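You operate a simulated robot arm through the tools that you are given. There is no shell and no other tool. Be economical: measure what you need, move in short steps, check, and stop when the job is done.

You are at the controls of a simulated robot arm. One attempt, no reset.

Task
Dry-fit the three ribs and lay the long strip in their notches.
Fine: short rib in slot one, medium in two, long in three; no glue yet.

It is judged by the outcome, as a careful person would: the job done as asked, and still so three seconds after it is handed in. It fails if anything else is knocked over, pushed out of place, dropped, spilled or broken.

Robot
A 6-joint arm with a two-finger parallel gripper, fixed in place. Base frame: the origin is at the foot of the arm, x ahead of it, y to its left, z up. Readings come in mm, rad, newtons and seconds.
Its first joint turns from -1.152 to 1.152 rad. Payload 2.1 kg.
Tool frame: the origin (TCP) lies between the finger pads and is the grasp point; the fingertips stand 30 mm ahead of it; z points along the fingers, y is the line along which they close. The gripper opens to 94 mm. The fingers are 28 mm wide and 10 mm thick; the gripper's body (50 by 96 mm) begins 55 mm behind the TCP.
Orientation is that of the tool frame in the base frame, as [roll, pitch, yaw] about the fixed x, y, z axes, in that order (R = Rz(yaw) Ry(pitch) Rx(roll)). With the fingers straight down and closing along the base's y, the tool's x points along the base's -x, its y along +y and its z along -z.

Tools
- The arm moves only by the tool apply_moves. Its argument "motion" is a list of rows, each a list of 3 entries, a list of its own where there are three numbers: the turn, a rotation vector about the tool's x, y, z in rad, then the shift along the tool's x, y, z in mm, then the finger opening in mm, from 0 to 94. In form: [[[ax, ay, az], [dx, dy, dz], grip], ...]. A call has 1 to 8 rows; each row shifts and turns the commanded pose from where the row before left it, along the tool's axes as they then stand. Each row takes 0.2 s and may step no farther than 50 mm and 0.15 rad from the row before; otherwise, or with a gripper value out of range, the whole call is refused. A pose out of reach is approached as far as the arm can. The call stops where the force on the tool passes 40 N (or 10 N more than at its start, if that is more) or the arm is blocked; 0.2 s more then pass. The fingers move at their own pace (about 72 mm/s each) and stop on an object; they squeeze with about 28 N. The grip force told is the motor's: it shows also when the fingers shut on nothing. Time passes only in rows, and 0.2 s behind the last, so rows that do not move let the fingers close. It gives the time, the measured TCP pose, the force on the tool (base axes), the opening and the grip force at its end, in the units of the frame above (readings bear some noise), and new pictures: "pictures" is both (left out), scene, wrist or none.
- Cameras (640 x 400 px; columns grow to the right, rows downward): "scene" is fixed at [69.2, -385, 481.7]; the picture's right is [0.63, -0.77, 0.00], its down [-0.46, -0.38, -0.80] and it looks along [0.62, 0.51, -0.60] (base axes); focal length 347 px, centre (320, 200). "wrist" rides on the gripper at [76, 14, -103] in the tool frame; the picture's right is [-0.18, 0.98, 0.00], its down [-0.75, -0.14, -0.64] and it looks along [-0.63, -0.12, 0.77] (tool axes); focal length 243 px, centre (320, 200). There is no depth. A picture from a camera that has moved, and an enlarged one, comes with that camera's place and axes in the base frame and with its lens.
- enlarge(camera, box): a new picture of the part [left, top, right, bottom] of that camera's present view, enlarged. No time passes.
- job_done(): hands the job in; it is judged then, once.

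Work in short steps. Places have to be worked out from the pictures, the camera data and where the tool is seen: move nearer, look again, correct. Check each grasp and each placing, and mend what went wrong. You have 120 turns and 170 pictures in all, those below and enlarged ones among them. Open the gripper and draw the arm clear of the work before you hand the job in, unless the task says otherwise; then end with one line.

The tools are called after "Request:" as a command line: name --argument value ..., lists and objects as JSON in quotes. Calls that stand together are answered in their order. apply_moves: Moves the arm, as the interface text tells. Its arguments: {"type":"object","properties":{"motion":{"type":"array","items":{"type":"array"}},"pictures":{"type":"string","enum":["both","scene","wrist","none"]}},"required":["motion"]} The other tools are called the same way: enlarge (camera, box) takes an enlarged picture of a part of a camera's view; job_done () hands the job in.

At the start:

```text
time_s: 0.0
position: [261.2, -93.3, 231.5]
tcp_rot: [3.141, 0.002, -3.14]
wrist_force: [0.7, -0.9, 0.0]
width: 93.8
finger_force: 0.1
```

scene: 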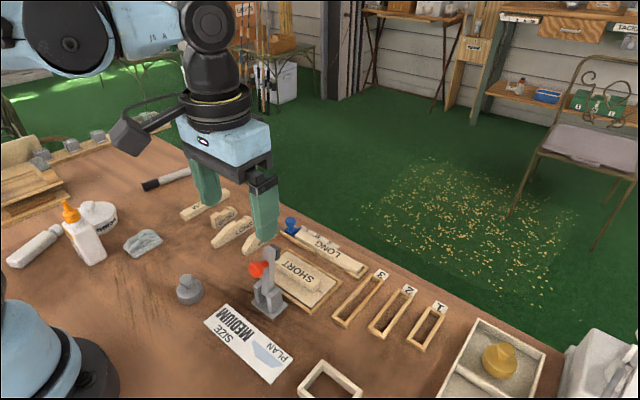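
wrist: 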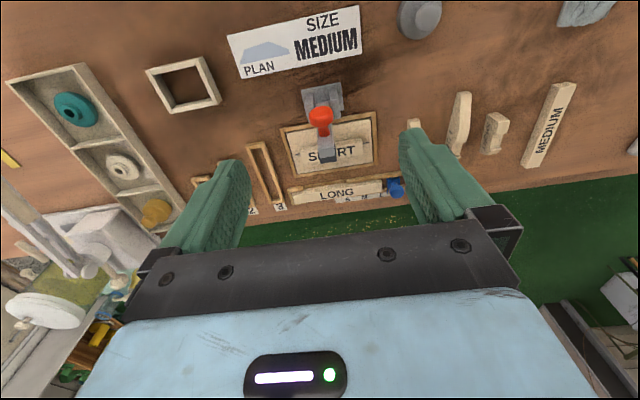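

I'll look closely at the parts and the slots before moving.

Request:
enlarge --camera "scene" --box '[170, 170, 330, 270]'

Request:
enlarge --camera "scene" --box '[240, 210, 480, 360]'

Request:
enlarge --camera "wrist" --box '[240, 80, 600, 220]'

```text
4.00 times, centred on (250, 220) of scene
camera zoom: at [69.2, -385.0, 481.7], right [0.63, -0.77, 0.0], down [-0.46, -0.38, -0.8], along [0.62, 0.51, -0.6], focal length 1390 px, centre (600, 120)
```

zoom: 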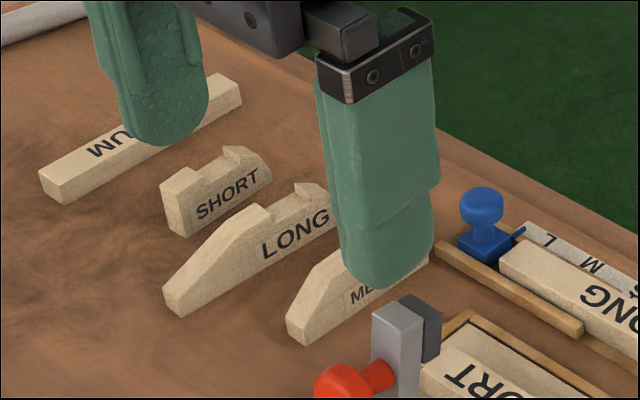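

```text
2.67 times, centred on (360, 285) of scene
camera zoom: at [69.2, -385.0, 481.7], right [0.63, -0.77, 0.0], down [-0.46, -0.38, -0.8], along [0.62, 0.51, -0.6], focal length 926 px, centre (213, -27)
```

zoom: 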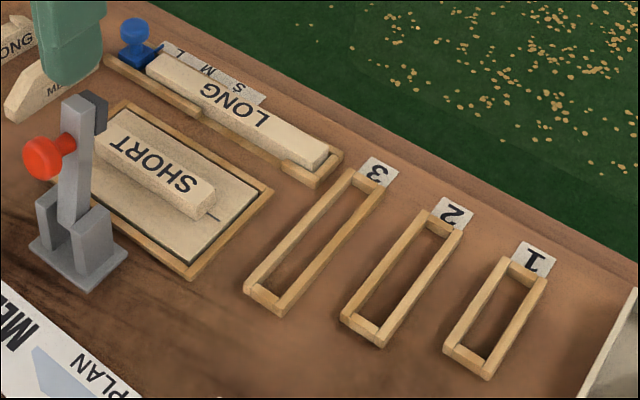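

```text
1.78 times, centred on (420, 150) of wrist
camera zoom: at [186.6, -79.4, 332.7], right [0.18, 0.98, 0.0], down [0.75, -0.14, 0.64], along [0.63, -0.12, -0.77], focal length 431 px, centre (142, 289)
```

zoom: 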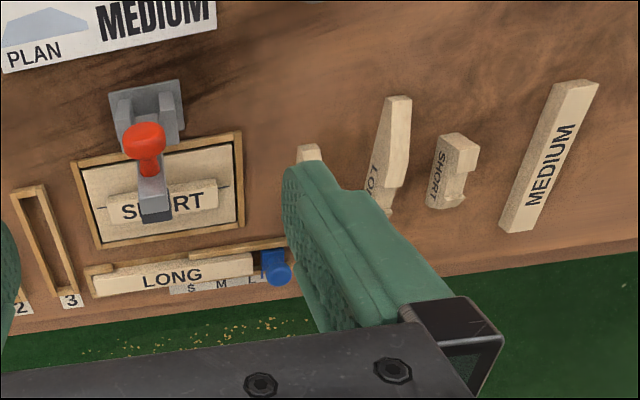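

The triangulation puts the table near z≈0, with the slots running along x at y≈-206 (3), -261 (2) and -316 (1). The ribs are at y≈20 (M), 78 (L) and 124 (S). I'll move above the ribs for a closer look.

Request:
apply_moves --motion '[[[0, 0, 0], [-5, 43, 5], 94], [[0, 0, 0], [-5, 43, 5], 94], [[0, 0, 0], [-5, 43, 5], 94], [[0, 0, 0], [-5, 43, 5], 94], [[0, 0, 0], [0, 0, 0], 94]]'

```text
time_s: 1.2
position: [285.9, 81.0, 210.1]
tcp_rot: [3.139, 0.0, -3.141]
wrist_force: [-0.2, 0.1, 0.5]
width: 94.0
finger_force: 0.1
camera wrist: at [209.8, 94.6, 312.7], right [0.18, 0.98, 0.0], down [0.75, -0.14, 0.64], along [0.63, -0.12, -0.77], focal length 243 px, centre (320, 200)
```

scene: 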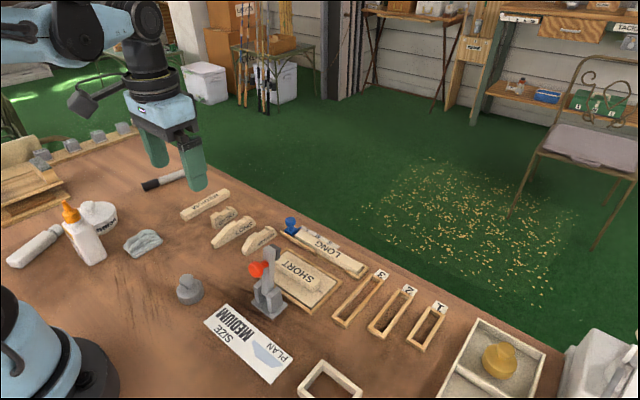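
wrist: 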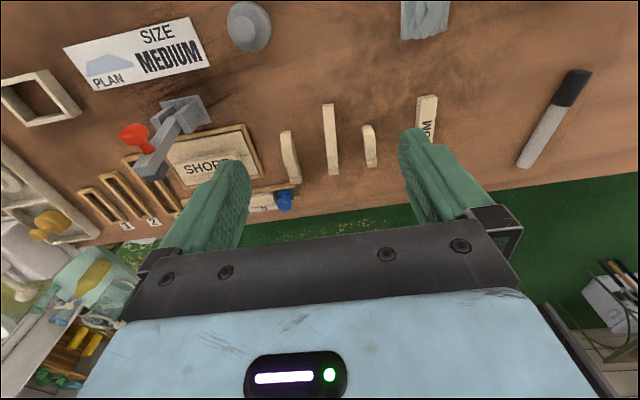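

Request:
enlarge --camera "scene" --box '[170, 170, 314, 260]'

Request:
enlarge --camera "wrist" --box '[240, 80, 416, 190]'

```text
4.44 times, centred on (242, 215) of scene
camera zoom: at [69.2, -384.9, 481.7], right [0.63, -0.77, 0.0], down [-0.46, -0.38, -0.8], along [0.62, 0.51, -0.6], focal length 1544 px, centre (667, 133)
```

zoom: 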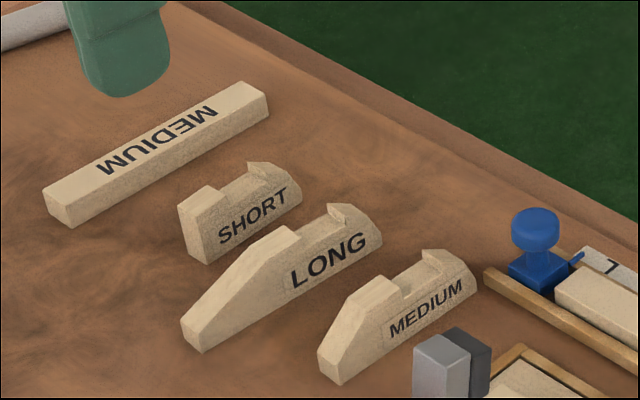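

```text
3.64 times, centred on (328, 135) of wrist
camera zoom: at [209.8, 94.6, 312.7], right [0.18, 0.98, 0.0], down [0.75, -0.14, 0.64], along [0.63, -0.12, -0.77], focal length 882 px, centre (291, 436)
```

zoom: 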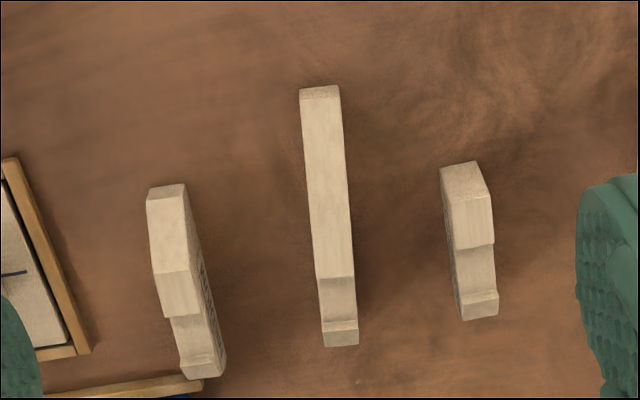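

The ribs all lie roughly along x with their notches toward +x, which is the same sense as the slots. I'll go above the LONG rib, at about (365, 84) with yaw ≈ -0.05, and look again.

Request:
apply_moves --motion '[[[0, 0, 0.05], [-20, 1, 27], 44], [[0, 0, 0], [-20, 1, 27], 44], [[0, 0, 0], [-20, 0, 27], 44], [[0, 0, 0], [-19, 0, 27], 44], [[0, 0, 0], [0, 0, 0], 44]]'

```text
time_s: 2.4
position: [361.2, 78.2, 103.4]
tcp_rot: [-3.141, 0.001, 3.091]
wrist_force: [-0.2, 0.0, 0.5]
width: 44.1
finger_force: 0.0
camera wrist: at [286.8, 96.5, 205.5], right [0.23, 0.97, 0.0], down [0.74, -0.18, 0.64], along [0.63, -0.15, -0.77], focal length 243 px, centre (320, 200)
```

scene: 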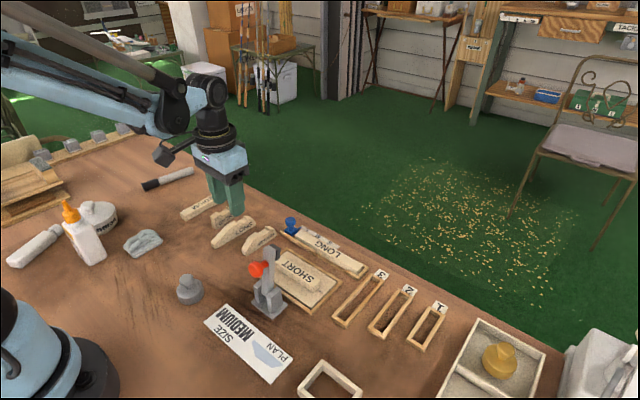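
wrist: 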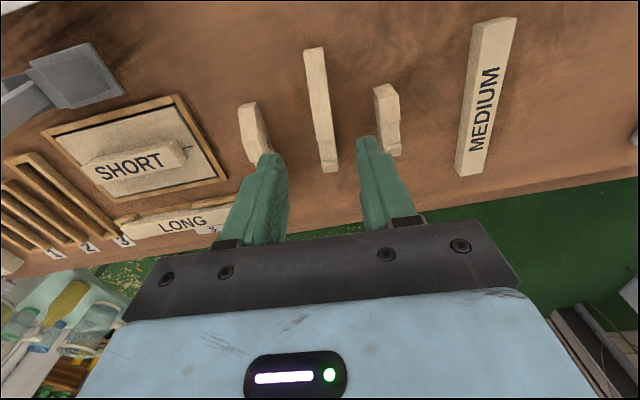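

Request:
enlarge --camera "wrist" --box '[216, 40, 424, 180]'

```text
2.86 times, centred on (320, 110) of wrist
camera zoom: at [286.8, 96.5, 205.5], right [0.23, 0.97, 0.0], down [0.74, -0.18, 0.64], along [0.63, -0.15, -0.77], focal length 693 px, centre (320, 457)
```

zoom: 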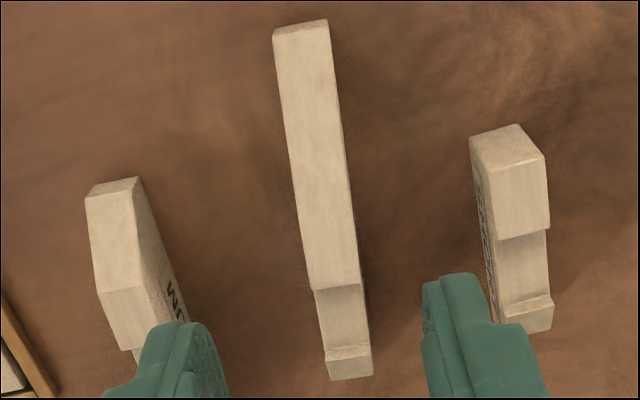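

The LONG rib's centre is at about (362, 81) with yaw ≈ -0.07. I'll nudge into line, descend to z≈44 and close.

Request:
apply_moves --motion '[[[0, 0, 0.02], [0, 3, 20], 44], [[0, 0, 0], [0, 0, 20], 44], [[0, 0, 0], [0, 0, 19], 44], [[0, 0, 0], [0, 0, 0], 44]]'

```text
time_s: 3.4
position: [360.5, 79.7, 42.4]
tcp_rot: [-3.141, 0.003, 3.073]
wrist_force: [-0.4, 0.3, 0.2]
width: 43.9
finger_force: 0.1
camera wrist: at [286.0, 98.8, 145.0], right [0.25, 0.97, 0.0], down [0.74, -0.19, 0.64], along [0.62, -0.16, -0.77], focal length 243 px, centre (320, 200)
```

scene: 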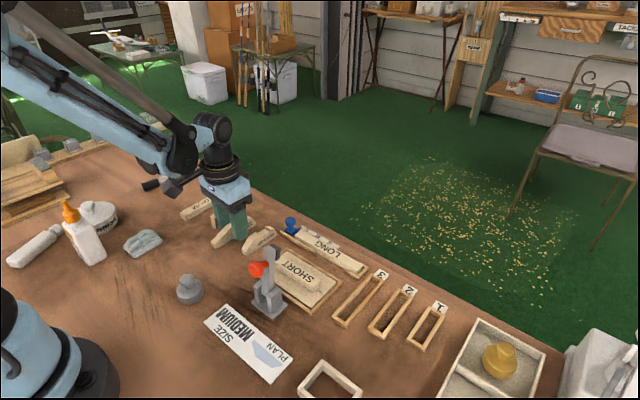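
wrist: 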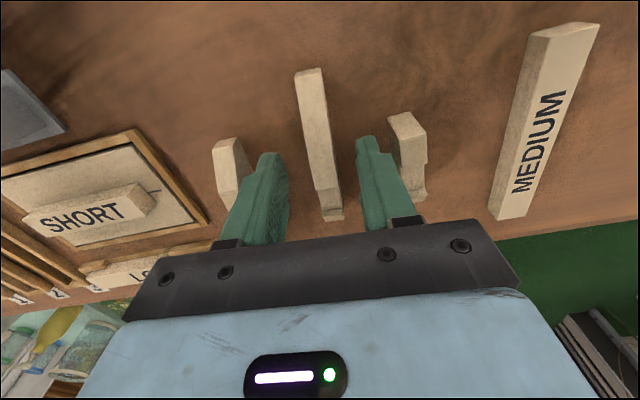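

Request:
enlarge --camera "scene" --box '[190, 190, 286, 250]'

Request:
enlarge --camera "wrist" --box '[208, 50, 432, 240]'

```text
6.67 times, centred on (238, 220) of scene
camera zoom: at [69.2, -385.0, 481.7], right [0.63, -0.77, 0.0], down [-0.46, -0.38, -0.8], along [0.62, 0.51, -0.6], focal length 2316 px, centre (867, 67)
```

zoom: 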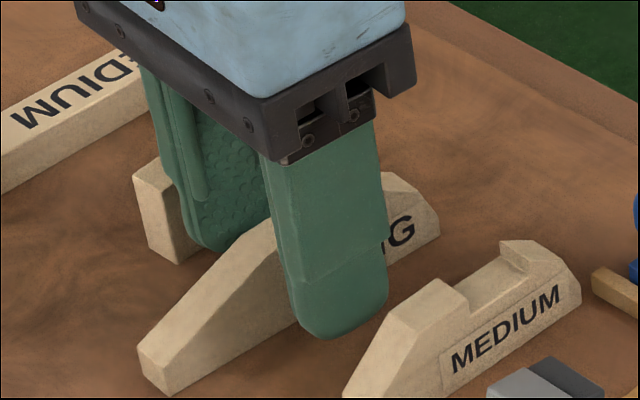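

```text
2.11 times, centred on (320, 145) of wrist
camera zoom: at [286.0, 98.8, 145.0], right [0.25, 0.97, 0.0], down [0.74, -0.19, 0.64], along [0.62, -0.16, -0.77], focal length 511 px, centre (320, 316)
```

zoom: 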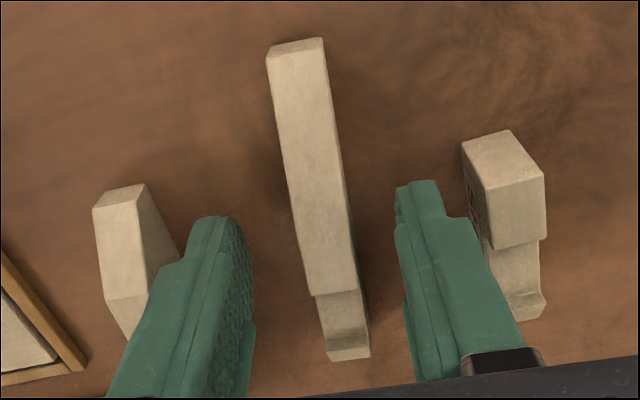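

The fingers straddle the rib and clear its neighbours, so I'll close.

Request:
apply_moves --motion '[[[0, 0, 0], [0, 0, 0], 20], [[0, 0, 0], [0, 0, 0], 5], [[0, 0, 0], [0, 0, 0], 5], [[0, 0, 0], [0, 0, 0], 5]]'

```text
time_s: 4.4
position: [359.8, 78.8, 42.9]
tcp_rot: [3.141, 0.002, 3.073]
wrist_force: [0.2, -0.4, 0.6]
width: 13.0
finger_force: 13.8
camera wrist: at [286.0, 98.9, 145.3], right [0.25, 0.97, 0.0], down [0.74, -0.19, 0.64], along [0.62, -0.16, -0.77], focal length 243 px, centre (320, 200)
```

scene: 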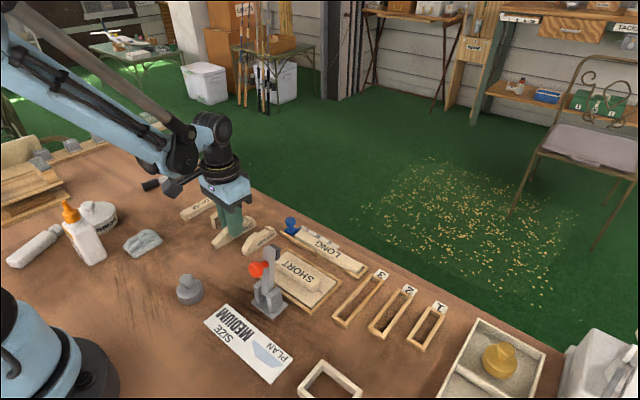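
wrist: 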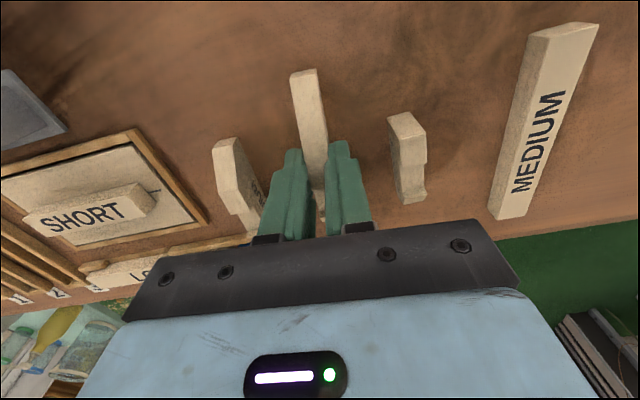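

Gripped at 13 mm. I'll lift well clear of the clamp and square the yaw.

Request:
apply_moves --motion '[[[0, 0, 0], [0, 0, -10], 5], [[0, 0, 0], [0, 0, -35], 5], [[0, 0, -0.07], [0, 0, -45], 5], [[0, 0, 0], [0, 0, -45], 5], [[0, 0, 0], [0, 0, 0], 5]]'

```text
time_s: 5.6
position: [362.3, 79.2, 180.8]
tcp_rot: [3.14, 0.003, -3.142]
wrist_force: [-0.3, -0.7, 0.6]
width: 13.3
finger_force: 13.7
camera wrist: at [286.2, 93.4, 283.7], right [0.18, 0.98, 0.0], down [0.75, -0.14, 0.64], along [0.63, -0.12, -0.77], focal length 243 px, centre (320, 200)
```

scene: 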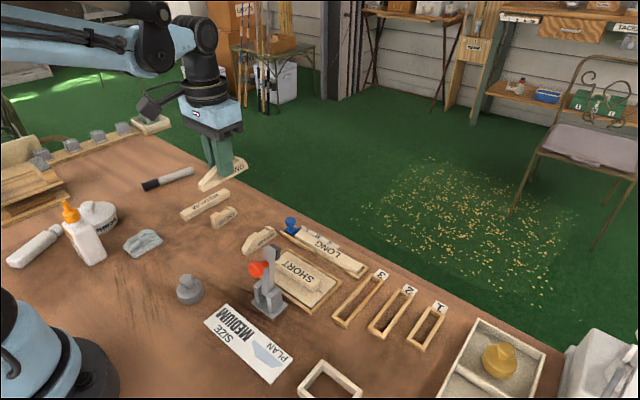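
wrist: 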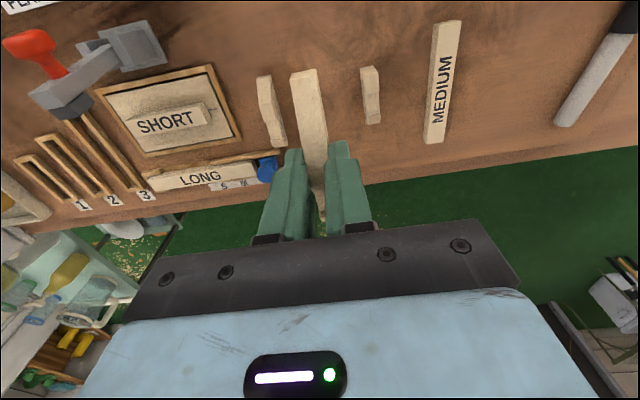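

The rib is held level. I'll carry it across above slot 3.

Request:
apply_moves --motion '[[[0, 0, 0], [-3, -41, 0], 5], [[0, 0, 0], [-3, -41, 0], 5], [[0, 0, 0], [-3, -41, 0], 5], [[0, 0, 0], [-3, -41, 0], 5], [[0, 0, 0], [-3, -41, 0], 5], [[0, 0, 0], [-3, -40, 0], 5], [[0, 0, 0], [-3, -40, 0], 5], [[0, 0, 0], [0, 0, 0], 5]]'

```text
time_s: 7.4
position: [379.6, -206.2, 178.9]
tcp_rot: [3.141, 0.0, 3.141]
wrist_force: [0.1, 0.4, 0.4]
width: 13.1
finger_force: 13.9
camera wrist: at [304.5, -190.7, 281.2], right [0.18, 0.98, 0.0], down [0.75, -0.14, 0.64], along [0.63, -0.12, -0.77], focal length 243 px, centre (320, 200)
```

scene: 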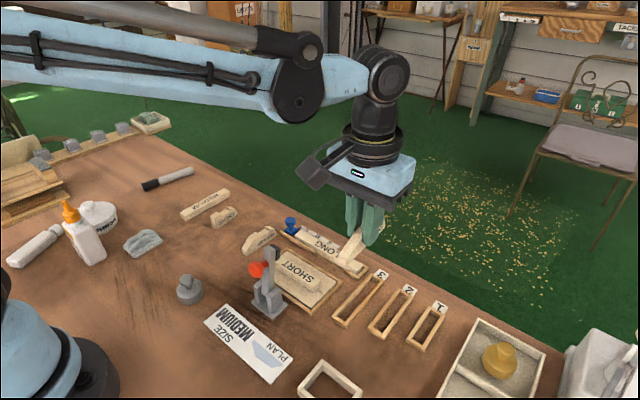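
wrist: 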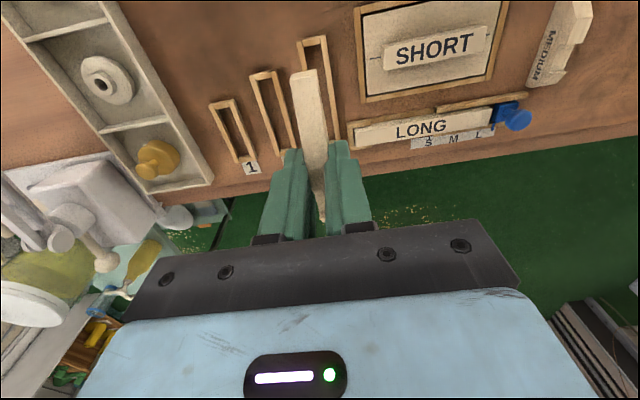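

Positioned roughly. I'll descend to z≈95 and measure alignment there.

Request:
apply_moves --motion '[[[0, 0, 0], [0, 0, 30], 5], [[0, 0, 0], [0, 0, 30], 5], [[0, 0, 0], [0, 0, 25], 5], [[0, 0, 0], [0, 0, 0], 5]]' --pictures "none"

Request:
enlarge --camera "wrist" --box '[200, 0, 400, 200]'

Request:
enlarge --camera "scene" --box '[310, 210, 470, 350]'

```text
time_s: 8.4
position: [380.5, -205.9, 90.7]
tcp_rot: [-3.141, 0.001, -3.141]
wrist_force: [-0.3, 0.7, 0.7]
width: 13.2
finger_force: 13.6
```

```text
2.00 times, centred on (300, 100) of wrist
camera zoom: at [305.3, -191.4, 192.9], right [0.18, 0.98, 0.0], down [0.75, -0.14, 0.64], along [0.63, -0.12, -0.77], focal length 485 px, centre (360, 400)
```

zoom: 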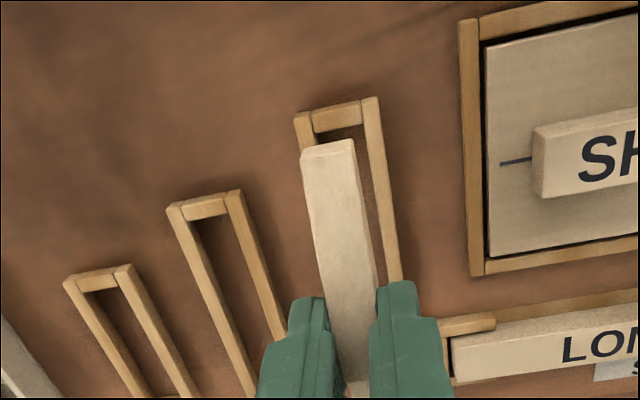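

```text
2.86 times, centred on (390, 280) of scene
camera zoom: at [69.2, -385.0, 481.7], right [0.63, -0.77, 0.0], down [-0.46, -0.38, -0.8], along [0.62, 0.51, -0.6], focal length 993 px, centre (120, -29)
```

zoom: 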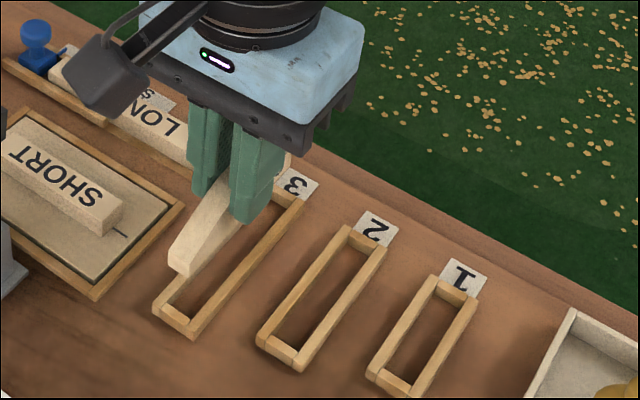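

The slot interior looks to be x≈337–440 and y≈-212 to -195.5, and the rib nose is at about x=332. I'll shift +x 6 and y +1, go lower, and check again.

Request:
apply_moves --motion '[[[0, 0, 0], [-6, 1, 10], 5], [[0, 0, 0], [0, 0, 14], 5], [[0, 0, 0], [0, 0, 0], 5]]' --pictures "none"

Request:
enlarge --camera "wrist" --box '[240, 0, 400, 200]'

Request:
enlarge --camera "scene" --box '[320, 235, 416, 335]'

```text
time_s: 9.2
position: [386.1, -205.3, 67.1]
tcp_rot: [-3.141, 0.001, -3.141]
wrist_force: [1.2, -0.2, 0.6]
width: 12.9
finger_force: 14.1
```

```text
2.00 times, centred on (320, 100) of wrist
camera zoom: at [311.7, -190.5, 170.8], right [0.18, 0.98, 0.0], down [0.75, -0.14, 0.64], along [0.63, -0.12, -0.77], focal length 485 px, centre (320, 400)
```

zoom: 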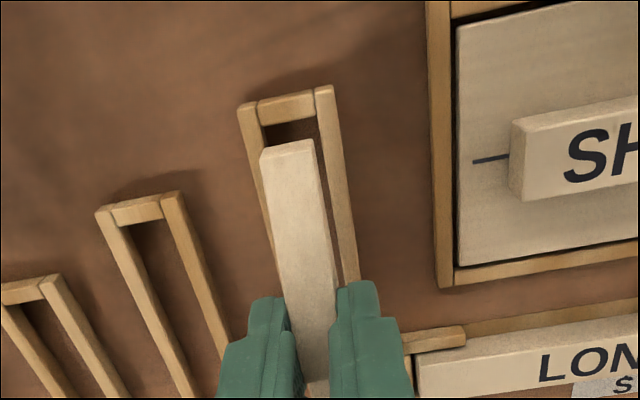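

```text
4.00 times, centred on (368, 285) of scene
camera zoom: at [69.2, -385.0, 481.7], right [0.63, -0.77, 0.0], down [-0.46, -0.38, -0.8], along [0.62, 0.51, -0.6], focal length 1390 px, centre (128, -140)
```

zoom: 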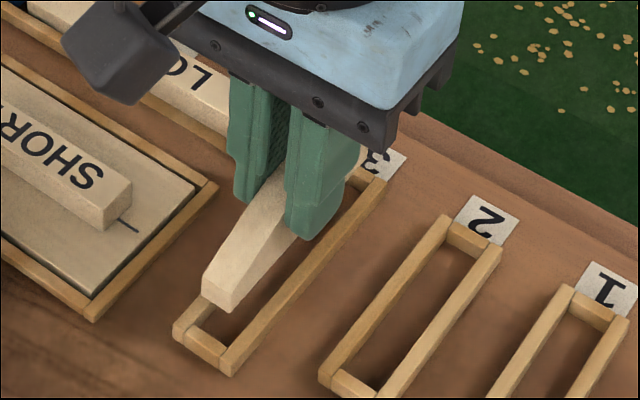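

The rib nose is centred on the slot (y -204.6 vs -204.7) with about 2 mm clearance at the near end. I'll lower it gently.

Request:
apply_moves --motion '[[[0, 0, 0], [0, 0, 10], 5], [[0, 0, 0], [0, 0, 7], 5], [[0, 0, 0], [0, 0, 3], 5], [[0, 0, 0], [0, 0, 0], 5]]' --pictures "none"

Request:
enlarge --camera "wrist" --box '[240, 0, 400, 200]'

Request:
enlarge --camera "scene" --box '[320, 235, 416, 335]'

```text
time_s: 10.2
position: [388.3, -205.9, 48.0]
tcp_rot: [3.141, 0.003, -3.141]
wrist_force: [-0.2, -0.6, -0.9]
width: 12.7
finger_force: 14.1
```

```text
2.00 times, centred on (320, 100) of wrist
camera zoom: at [313.0, -190.2, 151.5], right [0.18, 0.98, 0.0], down [0.75, -0.14, 0.64], along [0.63, -0.12, -0.77], focal length 485 px, centre (320, 400)
```

zoom: 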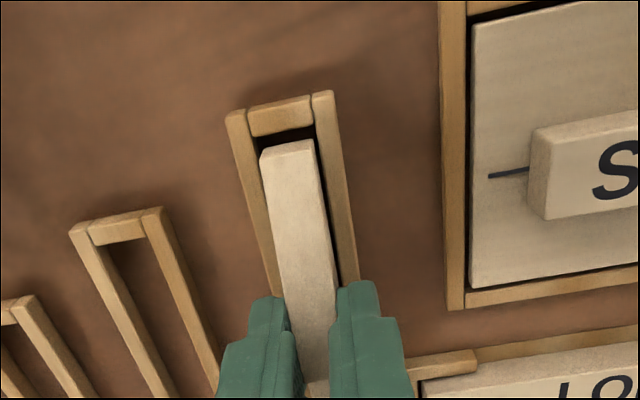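

```text
4.00 times, centred on (368, 285) of scene
camera zoom: at [69.2, -385.0, 481.7], right [0.63, -0.77, 0.0], down [-0.46, -0.38, -0.8], along [0.62, 0.51, -0.6], focal length 1390 px, centre (128, -140)
```

zoom: 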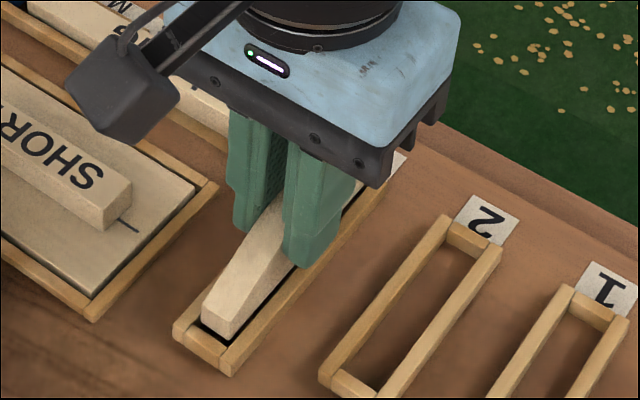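

It's entering the slot. There is slightly more gap on the +y side and at the near end, so I'll trim by about 1 mm and finish lowering.

Request:
apply_moves --motion '[[[0, 0, 0], [1, 1, 2], 5], [[0, 0, 0], [0, 0, 2], 5], [[0, 0, 0], [0, 0, 2], 5], [[0, 0, 0], [0, 0, 0], 5]]' --pictures "none"

Request:
enlarge --camera "wrist" --box '[240, 0, 400, 200]'

Request:
enlarge --camera "scene" --box '[320, 235, 416, 335]'

```text
time_s: 11.2
position: [386.7, -202.9, 44.1]
tcp_rot: [3.141, 0.001, -3.139]
wrist_force: [0.1, -4.1, -0.2]
width: 12.9
finger_force: 14.5
```

```text
2.00 times, centred on (320, 100) of wrist
camera zoom: at [311.7, -188.7, 145.8], right [0.18, 0.98, 0.0], down [0.75, -0.14, 0.64], along [0.63, -0.12, -0.77], focal length 485 px, centre (320, 400)
```

zoom: 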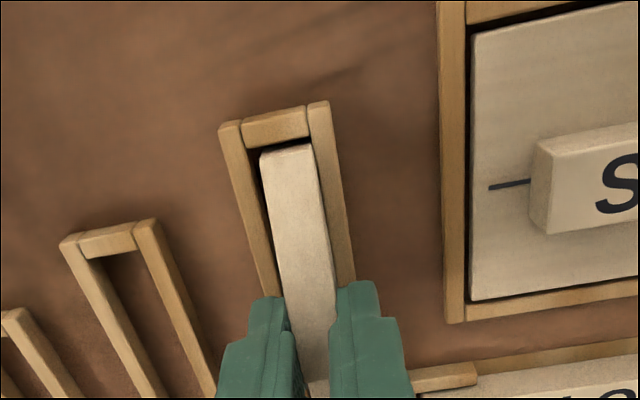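

```text
4.00 times, centred on (368, 285) of scene
camera zoom: at [69.2, -385.0, 481.7], right [0.63, -0.77, 0.0], down [-0.46, -0.38, -0.8], along [0.62, 0.51, -0.6], focal length 1390 px, centre (128, -140)
```

zoom: 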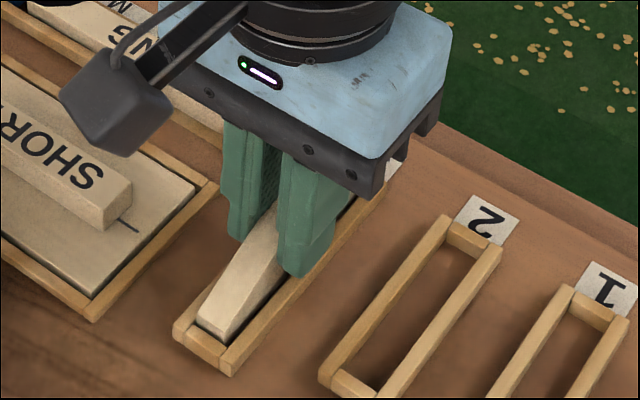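

It is nearly seated and lightly touching the +y wall. I'll back off 1 mm, lower a last bit, release with a narrow opening and rise.

Request:
apply_moves --motion '[[[0, 0, 0], [0, -1, 1], 5], [[0, 0, 0], [0, 0, 0], 5], [[0, 0, 0], [0, 0, 0], 25], [[0, 0, 0], [0, 0, 0], 25], [[0, 0, 0], [0, 0, -30], 25], [[0, 0, 0], [0, 0, -45], 25], [[0, 0, 0], [0, 0, -45], 25], [[0, 0, 0], [0, 0, 0], 25]]' --pictures "none"

Request:
enlarge --camera "scene" --box '[310, 235, 470, 355]'

Request:
enlarge --camera "wrist" --box '[160, 0, 480, 200]'

```text
time_s: 13.0
position: [384.9, -203.2, 164.3]
tcp_rot: [-3.141, 0.001, 3.141]
wrist_force: [-0.6, 0.7, 0.1]
width: 25.1
finger_force: 0.0
```

```text
3.33 times, centred on (390, 295) of scene
camera zoom: at [69.2, -385.0, 481.7], right [0.63, -0.77, 0.0], down [-0.46, -0.38, -0.8], along [0.62, 0.51, -0.6], focal length 1158 px, centre (87, -117)
```

zoom: 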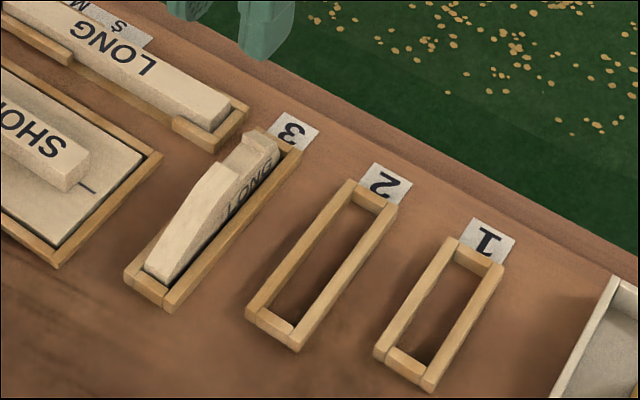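

```text
2.00 times, centred on (320, 100) of wrist
camera zoom: at [309.1, -188.9, 266.5], right [0.18, 0.98, 0.0], down [0.75, -0.14, 0.64], along [0.63, -0.12, -0.77], focal length 485 px, centre (320, 400)
```

zoom: 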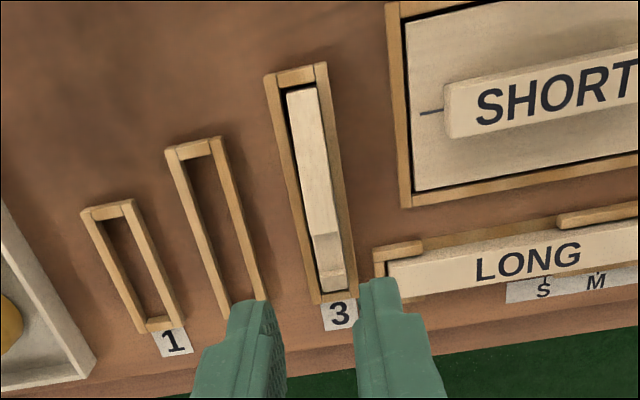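

LONG is fully seated in slot 3. From this view slot 2 is at y≈-258 and slot 1 at y≈-312. Next I'll go above the MEDIUM rib.

Request:
apply_moves --motion '[[[0, 0, 0], [5, 45, 0], 40], [[0, 0, 0], [5, 45, 0], 40], [[0, 0, 0], [5, 45, 0], 40], [[0, 0, 0], [5, 45, 0], 40], [[0, 0, 0], [6, 43, 0], 40], [[0, 0, 0.06], [0, 0, 30], 40], [[0, 0, 0], [0, 0, 30], 40], [[0, 0, 0], [0, 0, 0], 40]]' --pictures "none"

Request:
enlarge --camera "wrist" --box '[220, 20, 420, 220]'

Request:
enlarge --camera "scene" --box '[200, 180, 328, 260]'

```text
time_s: 14.8
position: [357.7, 18.0, 100.7]
tcp_rot: [-3.141, 0.001, 3.082]
wrist_force: [0.0, 0.4, -0.4]
width: 40.1
finger_force: 0.1
```

```text
2.00 times, centred on (320, 120) of wrist
camera zoom: at [284.3, 36.9, 203.2], right [0.24, 0.97, 0.0], down [0.74, -0.19, 0.64], along [0.62, -0.16, -0.77], focal length 485 px, centre (320, 360)
```

zoom: 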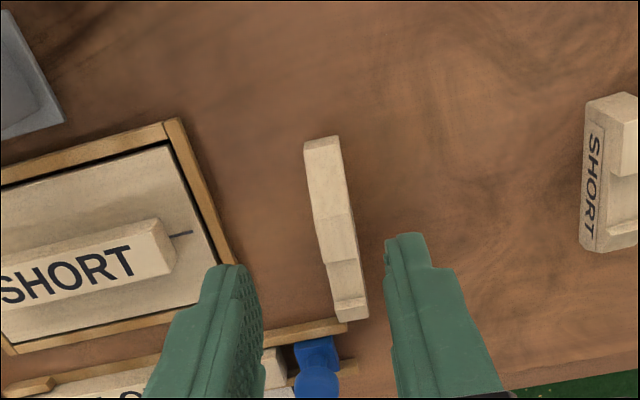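

```text
5.00 times, centred on (264, 220) of scene
camera zoom: at [69.2, -385.0, 481.7], right [0.63, -0.77, 0.0], down [-0.46, -0.38, -0.8], along [0.62, 0.51, -0.6], focal length 1737 px, centre (600, 100)
```

zoom: 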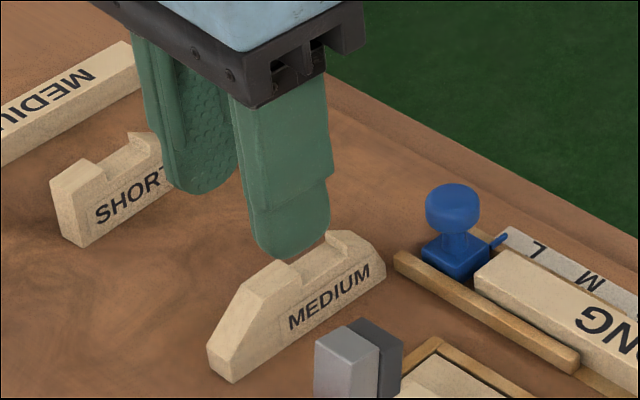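

MEDIUM's centre is at about (362, 23.3), yaw ≈ -0.045. I'll correct, descend and grip.

Request:
apply_moves --motion '[[[0, 0, -0.015], [-4, 5.5, 18], 40], [[0, 0, 0], [0, 0, 20], 40], [[0, 0, 0], [0, 0, 19], 40], [[0, 0, 0], [0, 0, 0], 40], [[0, 0, 0], [0, 0, 0], 20], [[0, 0, 0], [0, 0, 0], 5], [[0, 0, 0], [0, 0, 0], 5], [[0, 0, 0], [0, 0, 0], 5]]'

```text
time_s: 16.6
position: [364.4, 23.7, 44.0]
tcp_rot: [3.14, 0.002, 3.096]
wrist_force: [0.2, 0.7, -0.3]
width: 13.1
finger_force: 14.3
camera wrist: at [289.7, 41.1, 147.0], right [0.23, 0.97, 0.0], down [0.75, -0.17, 0.64], along [0.63, -0.15, -0.77], focal length 243 px, centre (320, 200)
```

scene: 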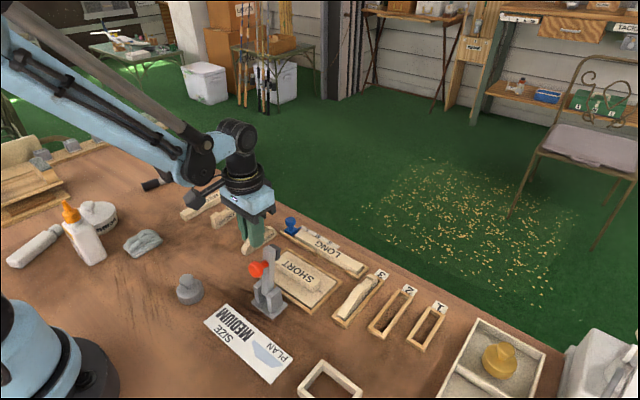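
wrist: 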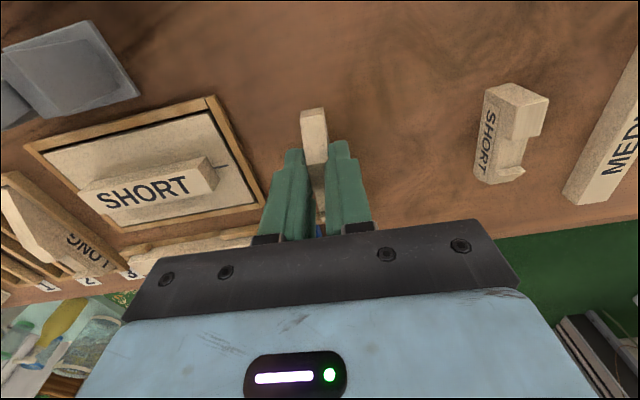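

Gripped at 13.1 mm. I'll lift and start carrying toward slot 2.

Request:
apply_moves --motion '[[[0, 0, 0], [0, 0, -12], 5], [[0, 0, 0], [0, 0, -40], 5], [[0, 0, -0.045], [0, 0, -45], 5], [[0, 0, 0], [0, 0, -30], 5], [[0, 0, 0], [-6, -45, 0], 5], [[0, 0, 0], [-6, -45, 0], 5], [[0, 0, 0], [-6, -45, 0], 5], [[0, 0, 0], [-5, -45, 0], 5]]' --pictures "none"

Request:
apply_moves --motion '[[[0, 0, 0], [0, -45, 0], 5], [[0, 0, 0], [0, -45, 0], 5], [[0, 0, 0], [0, -11, 0], 5], [[0, 0, 0], [0, 0, 35], 5], [[0, 0, 0], [0, 0, 35], 5], [[0, 0, 0], [0, 0, 0], 5]]'

Request:
enlarge --camera "wrist" --box '[220, 0, 420, 200]'

```text
time_s: 18.4
position: [388.6, -155.2, 168.9]
tcp_rot: [-3.14, 0.003, -3.139]
wrist_force: [0.0, -0.7, -0.4]
width: 13.0
finger_force: 13.8
```

```text
time_s: 19.8
position: [388.3, -257.6, 101.3]
tcp_rot: [3.141, 0.001, -3.14]
wrist_force: [0.8, 0.2, -0.4]
width: 13.1
finger_force: 14.1
camera wrist: at [312.6, -243.1, 204.0], right [0.18, 0.98, 0.0], down [0.75, -0.14, 0.64], along [0.63, -0.12, -0.77], focal length 243 px, centre (320, 200)
```

scene: 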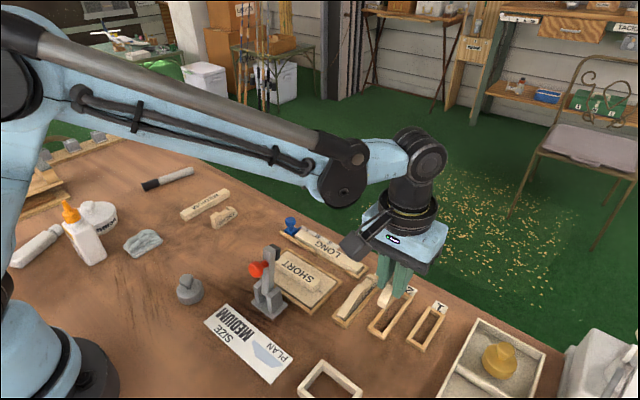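
wrist: 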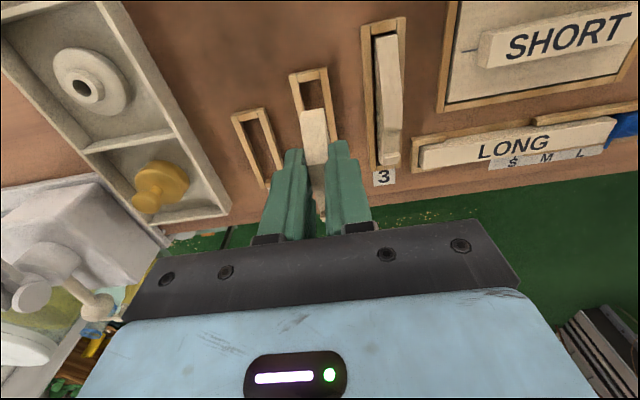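

```text
2.00 times, centred on (320, 100) of wrist
camera zoom: at [312.6, -243.1, 204.0], right [0.18, 0.98, 0.0], down [0.75, -0.14, 0.64], along [0.63, -0.12, -0.77], focal length 485 px, centre (320, 400)
```

zoom: 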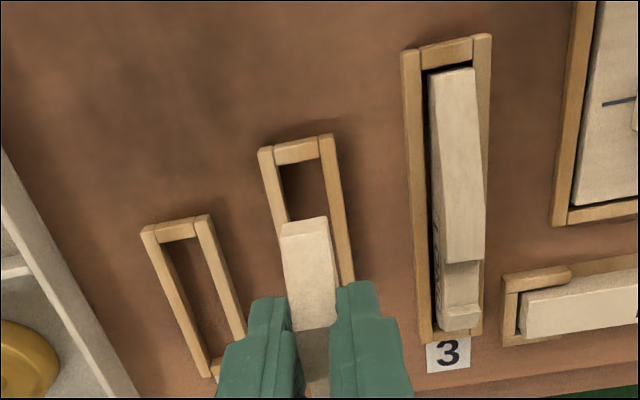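

The rib nose reads y≈-256.4 and the slot centre ≈-259. I'll shift -2 in y, descend and recheck.

Request:
apply_moves --motion '[[[0, 0, 0], [0.5, -2, 15], 5], [[0, 0, 0], [0, 0, 20], 5], [[0, 0, 0], [0, 0, 0], 5]]' --pictures "none"

Request:
enlarge --camera "wrist" --box '[240, 20, 400, 200]'

Request:
enlarge --camera "scene" --box '[350, 250, 446, 350]'

```text
time_s: 20.6
position: [386.4, -260.4, 67.5]
tcp_rot: [-3.14, 0.003, -3.141]
wrist_force: [-0.1, -0.5, -0.3]
width: 13.1
finger_force: 14.0
```

```text
2.22 times, centred on (320, 110) of wrist
camera zoom: at [310.8, -246.8, 170.6], right [0.18, 0.98, 0.0], down [0.75, -0.14, 0.64], along [0.63, -0.12, -0.77], focal length 539 px, centre (320, 400)
```

zoom: 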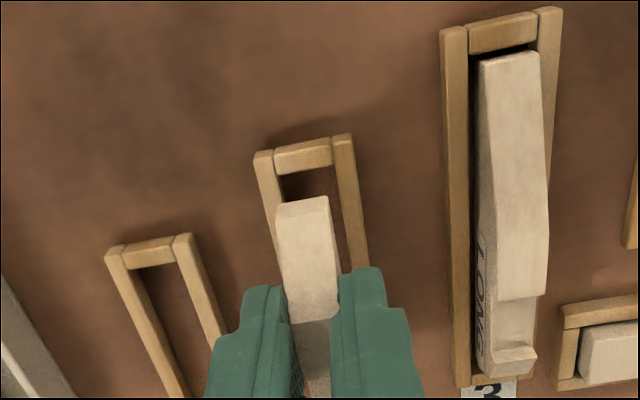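

```text
4.00 times, centred on (398, 300) of scene
camera zoom: at [69.2, -385.0, 481.7], right [0.63, -0.77, 0.0], down [-0.46, -0.38, -0.8], along [0.62, 0.51, -0.6], focal length 1390 px, centre (8, -200)
```

zoom: 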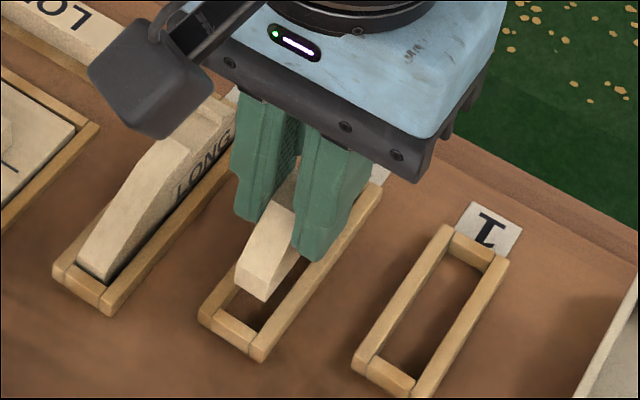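

Slot centre is -259.2 and the nose is -260.1, with about 1 mm at the near end. I'll trim +1.5 x and +0.8 y, then lower in.

Request:
apply_moves --motion '[[[0, 0, 0], [-1.5, 0.8, 8], 5], [[0, 0, 0], [0, 0, 7], 5], [[0, 0, 0], [0, 0, 4], 5], [[0, 0, 0], [0, 0, 0], 5]]' --pictures "none"

Request:
enlarge --camera "wrist" --box '[240, 20, 400, 200]'

Request:
enlarge --camera "scene" --box '[350, 250, 446, 350]'

```text
time_s: 21.6
position: [390.1, -257.0, 47.7]
tcp_rot: [3.14, 0.0, -3.141]
wrist_force: [-3.3, -3.2, 7.8]
width: 13.0
finger_force: 14.2
```

```text
2.22 times, centred on (320, 110) of wrist
camera zoom: at [314.0, -243.7, 150.8], right [0.18, 0.98, 0.0], down [0.75, -0.14, 0.64], along [0.63, -0.12, -0.77], focal length 539 px, centre (320, 400)
```

zoom: 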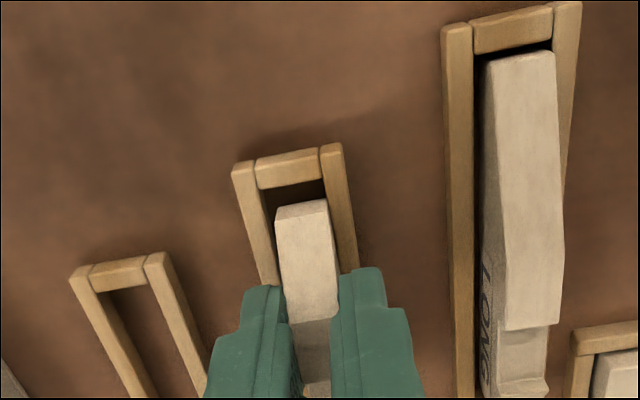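

```text
4.00 times, centred on (398, 300) of scene
camera zoom: at [69.2, -384.9, 481.7], right [0.63, -0.77, 0.0], down [-0.46, -0.38, -0.8], along [0.62, 0.51, -0.6], focal length 1390 px, centre (8, -200)
```

zoom: 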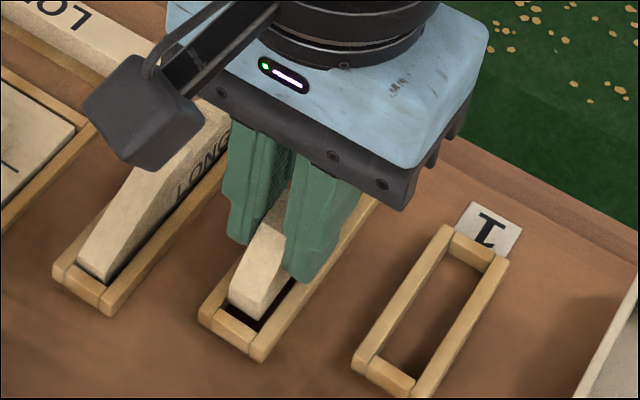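

It's touching the far end and +y side (near gap ≈4–5 mm). I'll raise a little, shift -2.5 x and -1.2 y, and lower again.

Request:
apply_moves --motion '[[[0, 0, 0], [0, 0, -4], 5], [[0, 0, 0], [2.5, -1.2, 0], 5], [[0, 0, 0], [0, 0, 0], 5]]' --pictures "none"

Request:
enlarge --camera "wrist" --box '[240, 20, 400, 200]'

```text
time_s: 22.4
position: [386.7, -259.2, 53.3]
tcp_rot: [-3.142, 0.002, 3.142]
wrist_force: [-0.3, 0.9, -1.1]
width: 13.0
finger_force: 14.3
```

```text
2.22 times, centred on (320, 110) of wrist
camera zoom: at [311.7, -244.4, 155.4], right [0.18, 0.98, 0.0], down [0.75, -0.14, 0.64], along [0.63, -0.12, -0.77], focal length 539 px, centre (320, 400)
```

zoom: 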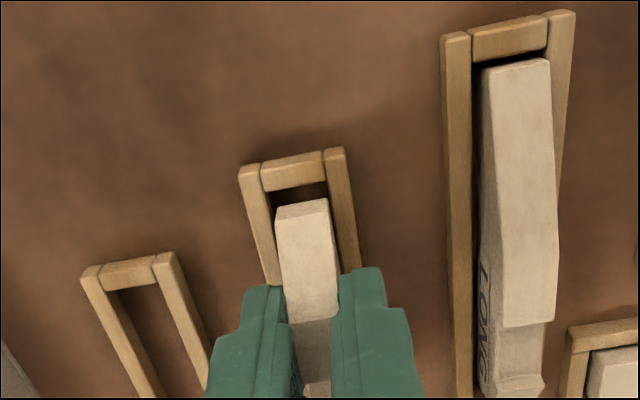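

Request:
apply_moves --motion '[[[0, 0, 0], [0, -0.9, 3], 5], [[0, 0, 0], [0, 0, 3], 5], [[0, 0, 0], [0, 0, 2], 5], [[0, 0, 0], [0, 0, 0], 5]]' --pictures "none"

Request:
enlarge --camera "wrist" --box '[240, 20, 400, 200]'

Request:
enlarge --camera "scene" --box '[350, 250, 446, 350]'

```text
time_s: 23.4
position: [388.3, -260.6, 44.4]
tcp_rot: [3.14, 0.0, 3.141]
wrist_force: [-1.9, -0.3, -0.1]
width: 12.8
finger_force: 13.9
```

```text
2.22 times, centred on (320, 110) of wrist
camera zoom: at [312.3, -245.9, 146.6], right [0.18, 0.98, 0.0], down [0.75, -0.14, 0.64], along [0.63, -0.12, -0.77], focal length 539 px, centre (320, 400)
```

zoom: 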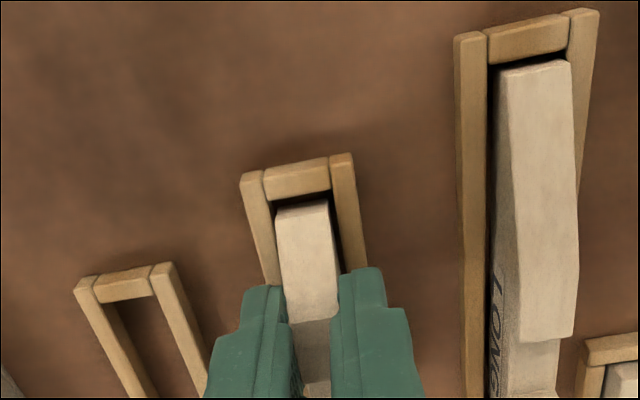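

```text
4.00 times, centred on (398, 300) of scene
camera zoom: at [69.2, -385.0, 481.7], right [0.63, -0.77, 0.0], down [-0.46, -0.38, -0.8], along [0.62, 0.51, -0.6], focal length 1390 px, centre (8, -200)
```

zoom: 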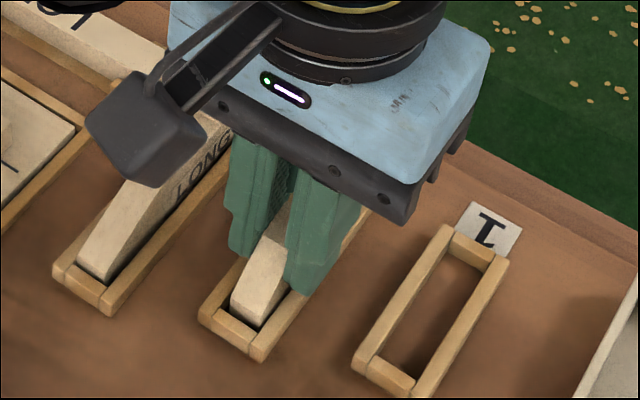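

It's in the slot. I'll lower the last millimetre, release, and rise.

Request:
apply_moves --motion '[[[0, 0, 0], [0.5, 0.5, 1], 5], [[0, 0, 0], [0, 0, 0], 5], [[0, 0, 0], [0, 0, 0], 25], [[0, 0, 0], [0, 0, 0], 25], [[0, 0, 0], [0, 0, -30], 25], [[0, 0, 0], [0, 0, -45], 25], [[0, 0, 0], [0, 0, -45], 25], [[0, 0, 0], [0, 0, 0], 25]]' --pictures "none"

Request:
enlarge --camera "scene" --box '[310, 235, 470, 355]'

Request:
enlarge --camera "wrist" --box '[160, 0, 480, 200]'

```text
time_s: 25.2
position: [389.4, -261.3, 164.1]
tcp_rot: [3.141, 0.002, 3.141]
wrist_force: [0.1, 1.1, 0.2]
width: 25.1
finger_force: 0.0
```

```text
3.33 times, centred on (390, 295) of scene
camera zoom: at [69.2, -385.0, 481.7], right [0.63, -0.77, 0.0], down [-0.46, -0.38, -0.8], along [0.62, 0.51, -0.6], focal length 1158 px, centre (87, -117)
```

zoom: 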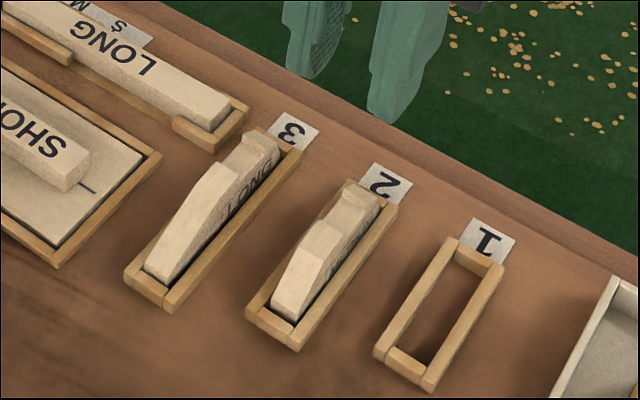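

```text
2.00 times, centred on (320, 100) of wrist
camera zoom: at [313.1, -245.8, 266.0], right [0.18, 0.98, 0.0], down [0.75, -0.14, 0.64], along [0.63, -0.12, -0.77], focal length 485 px, centre (320, 400)
```

zoom: 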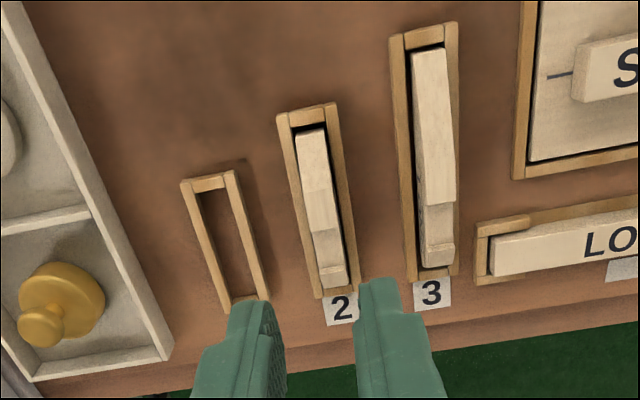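

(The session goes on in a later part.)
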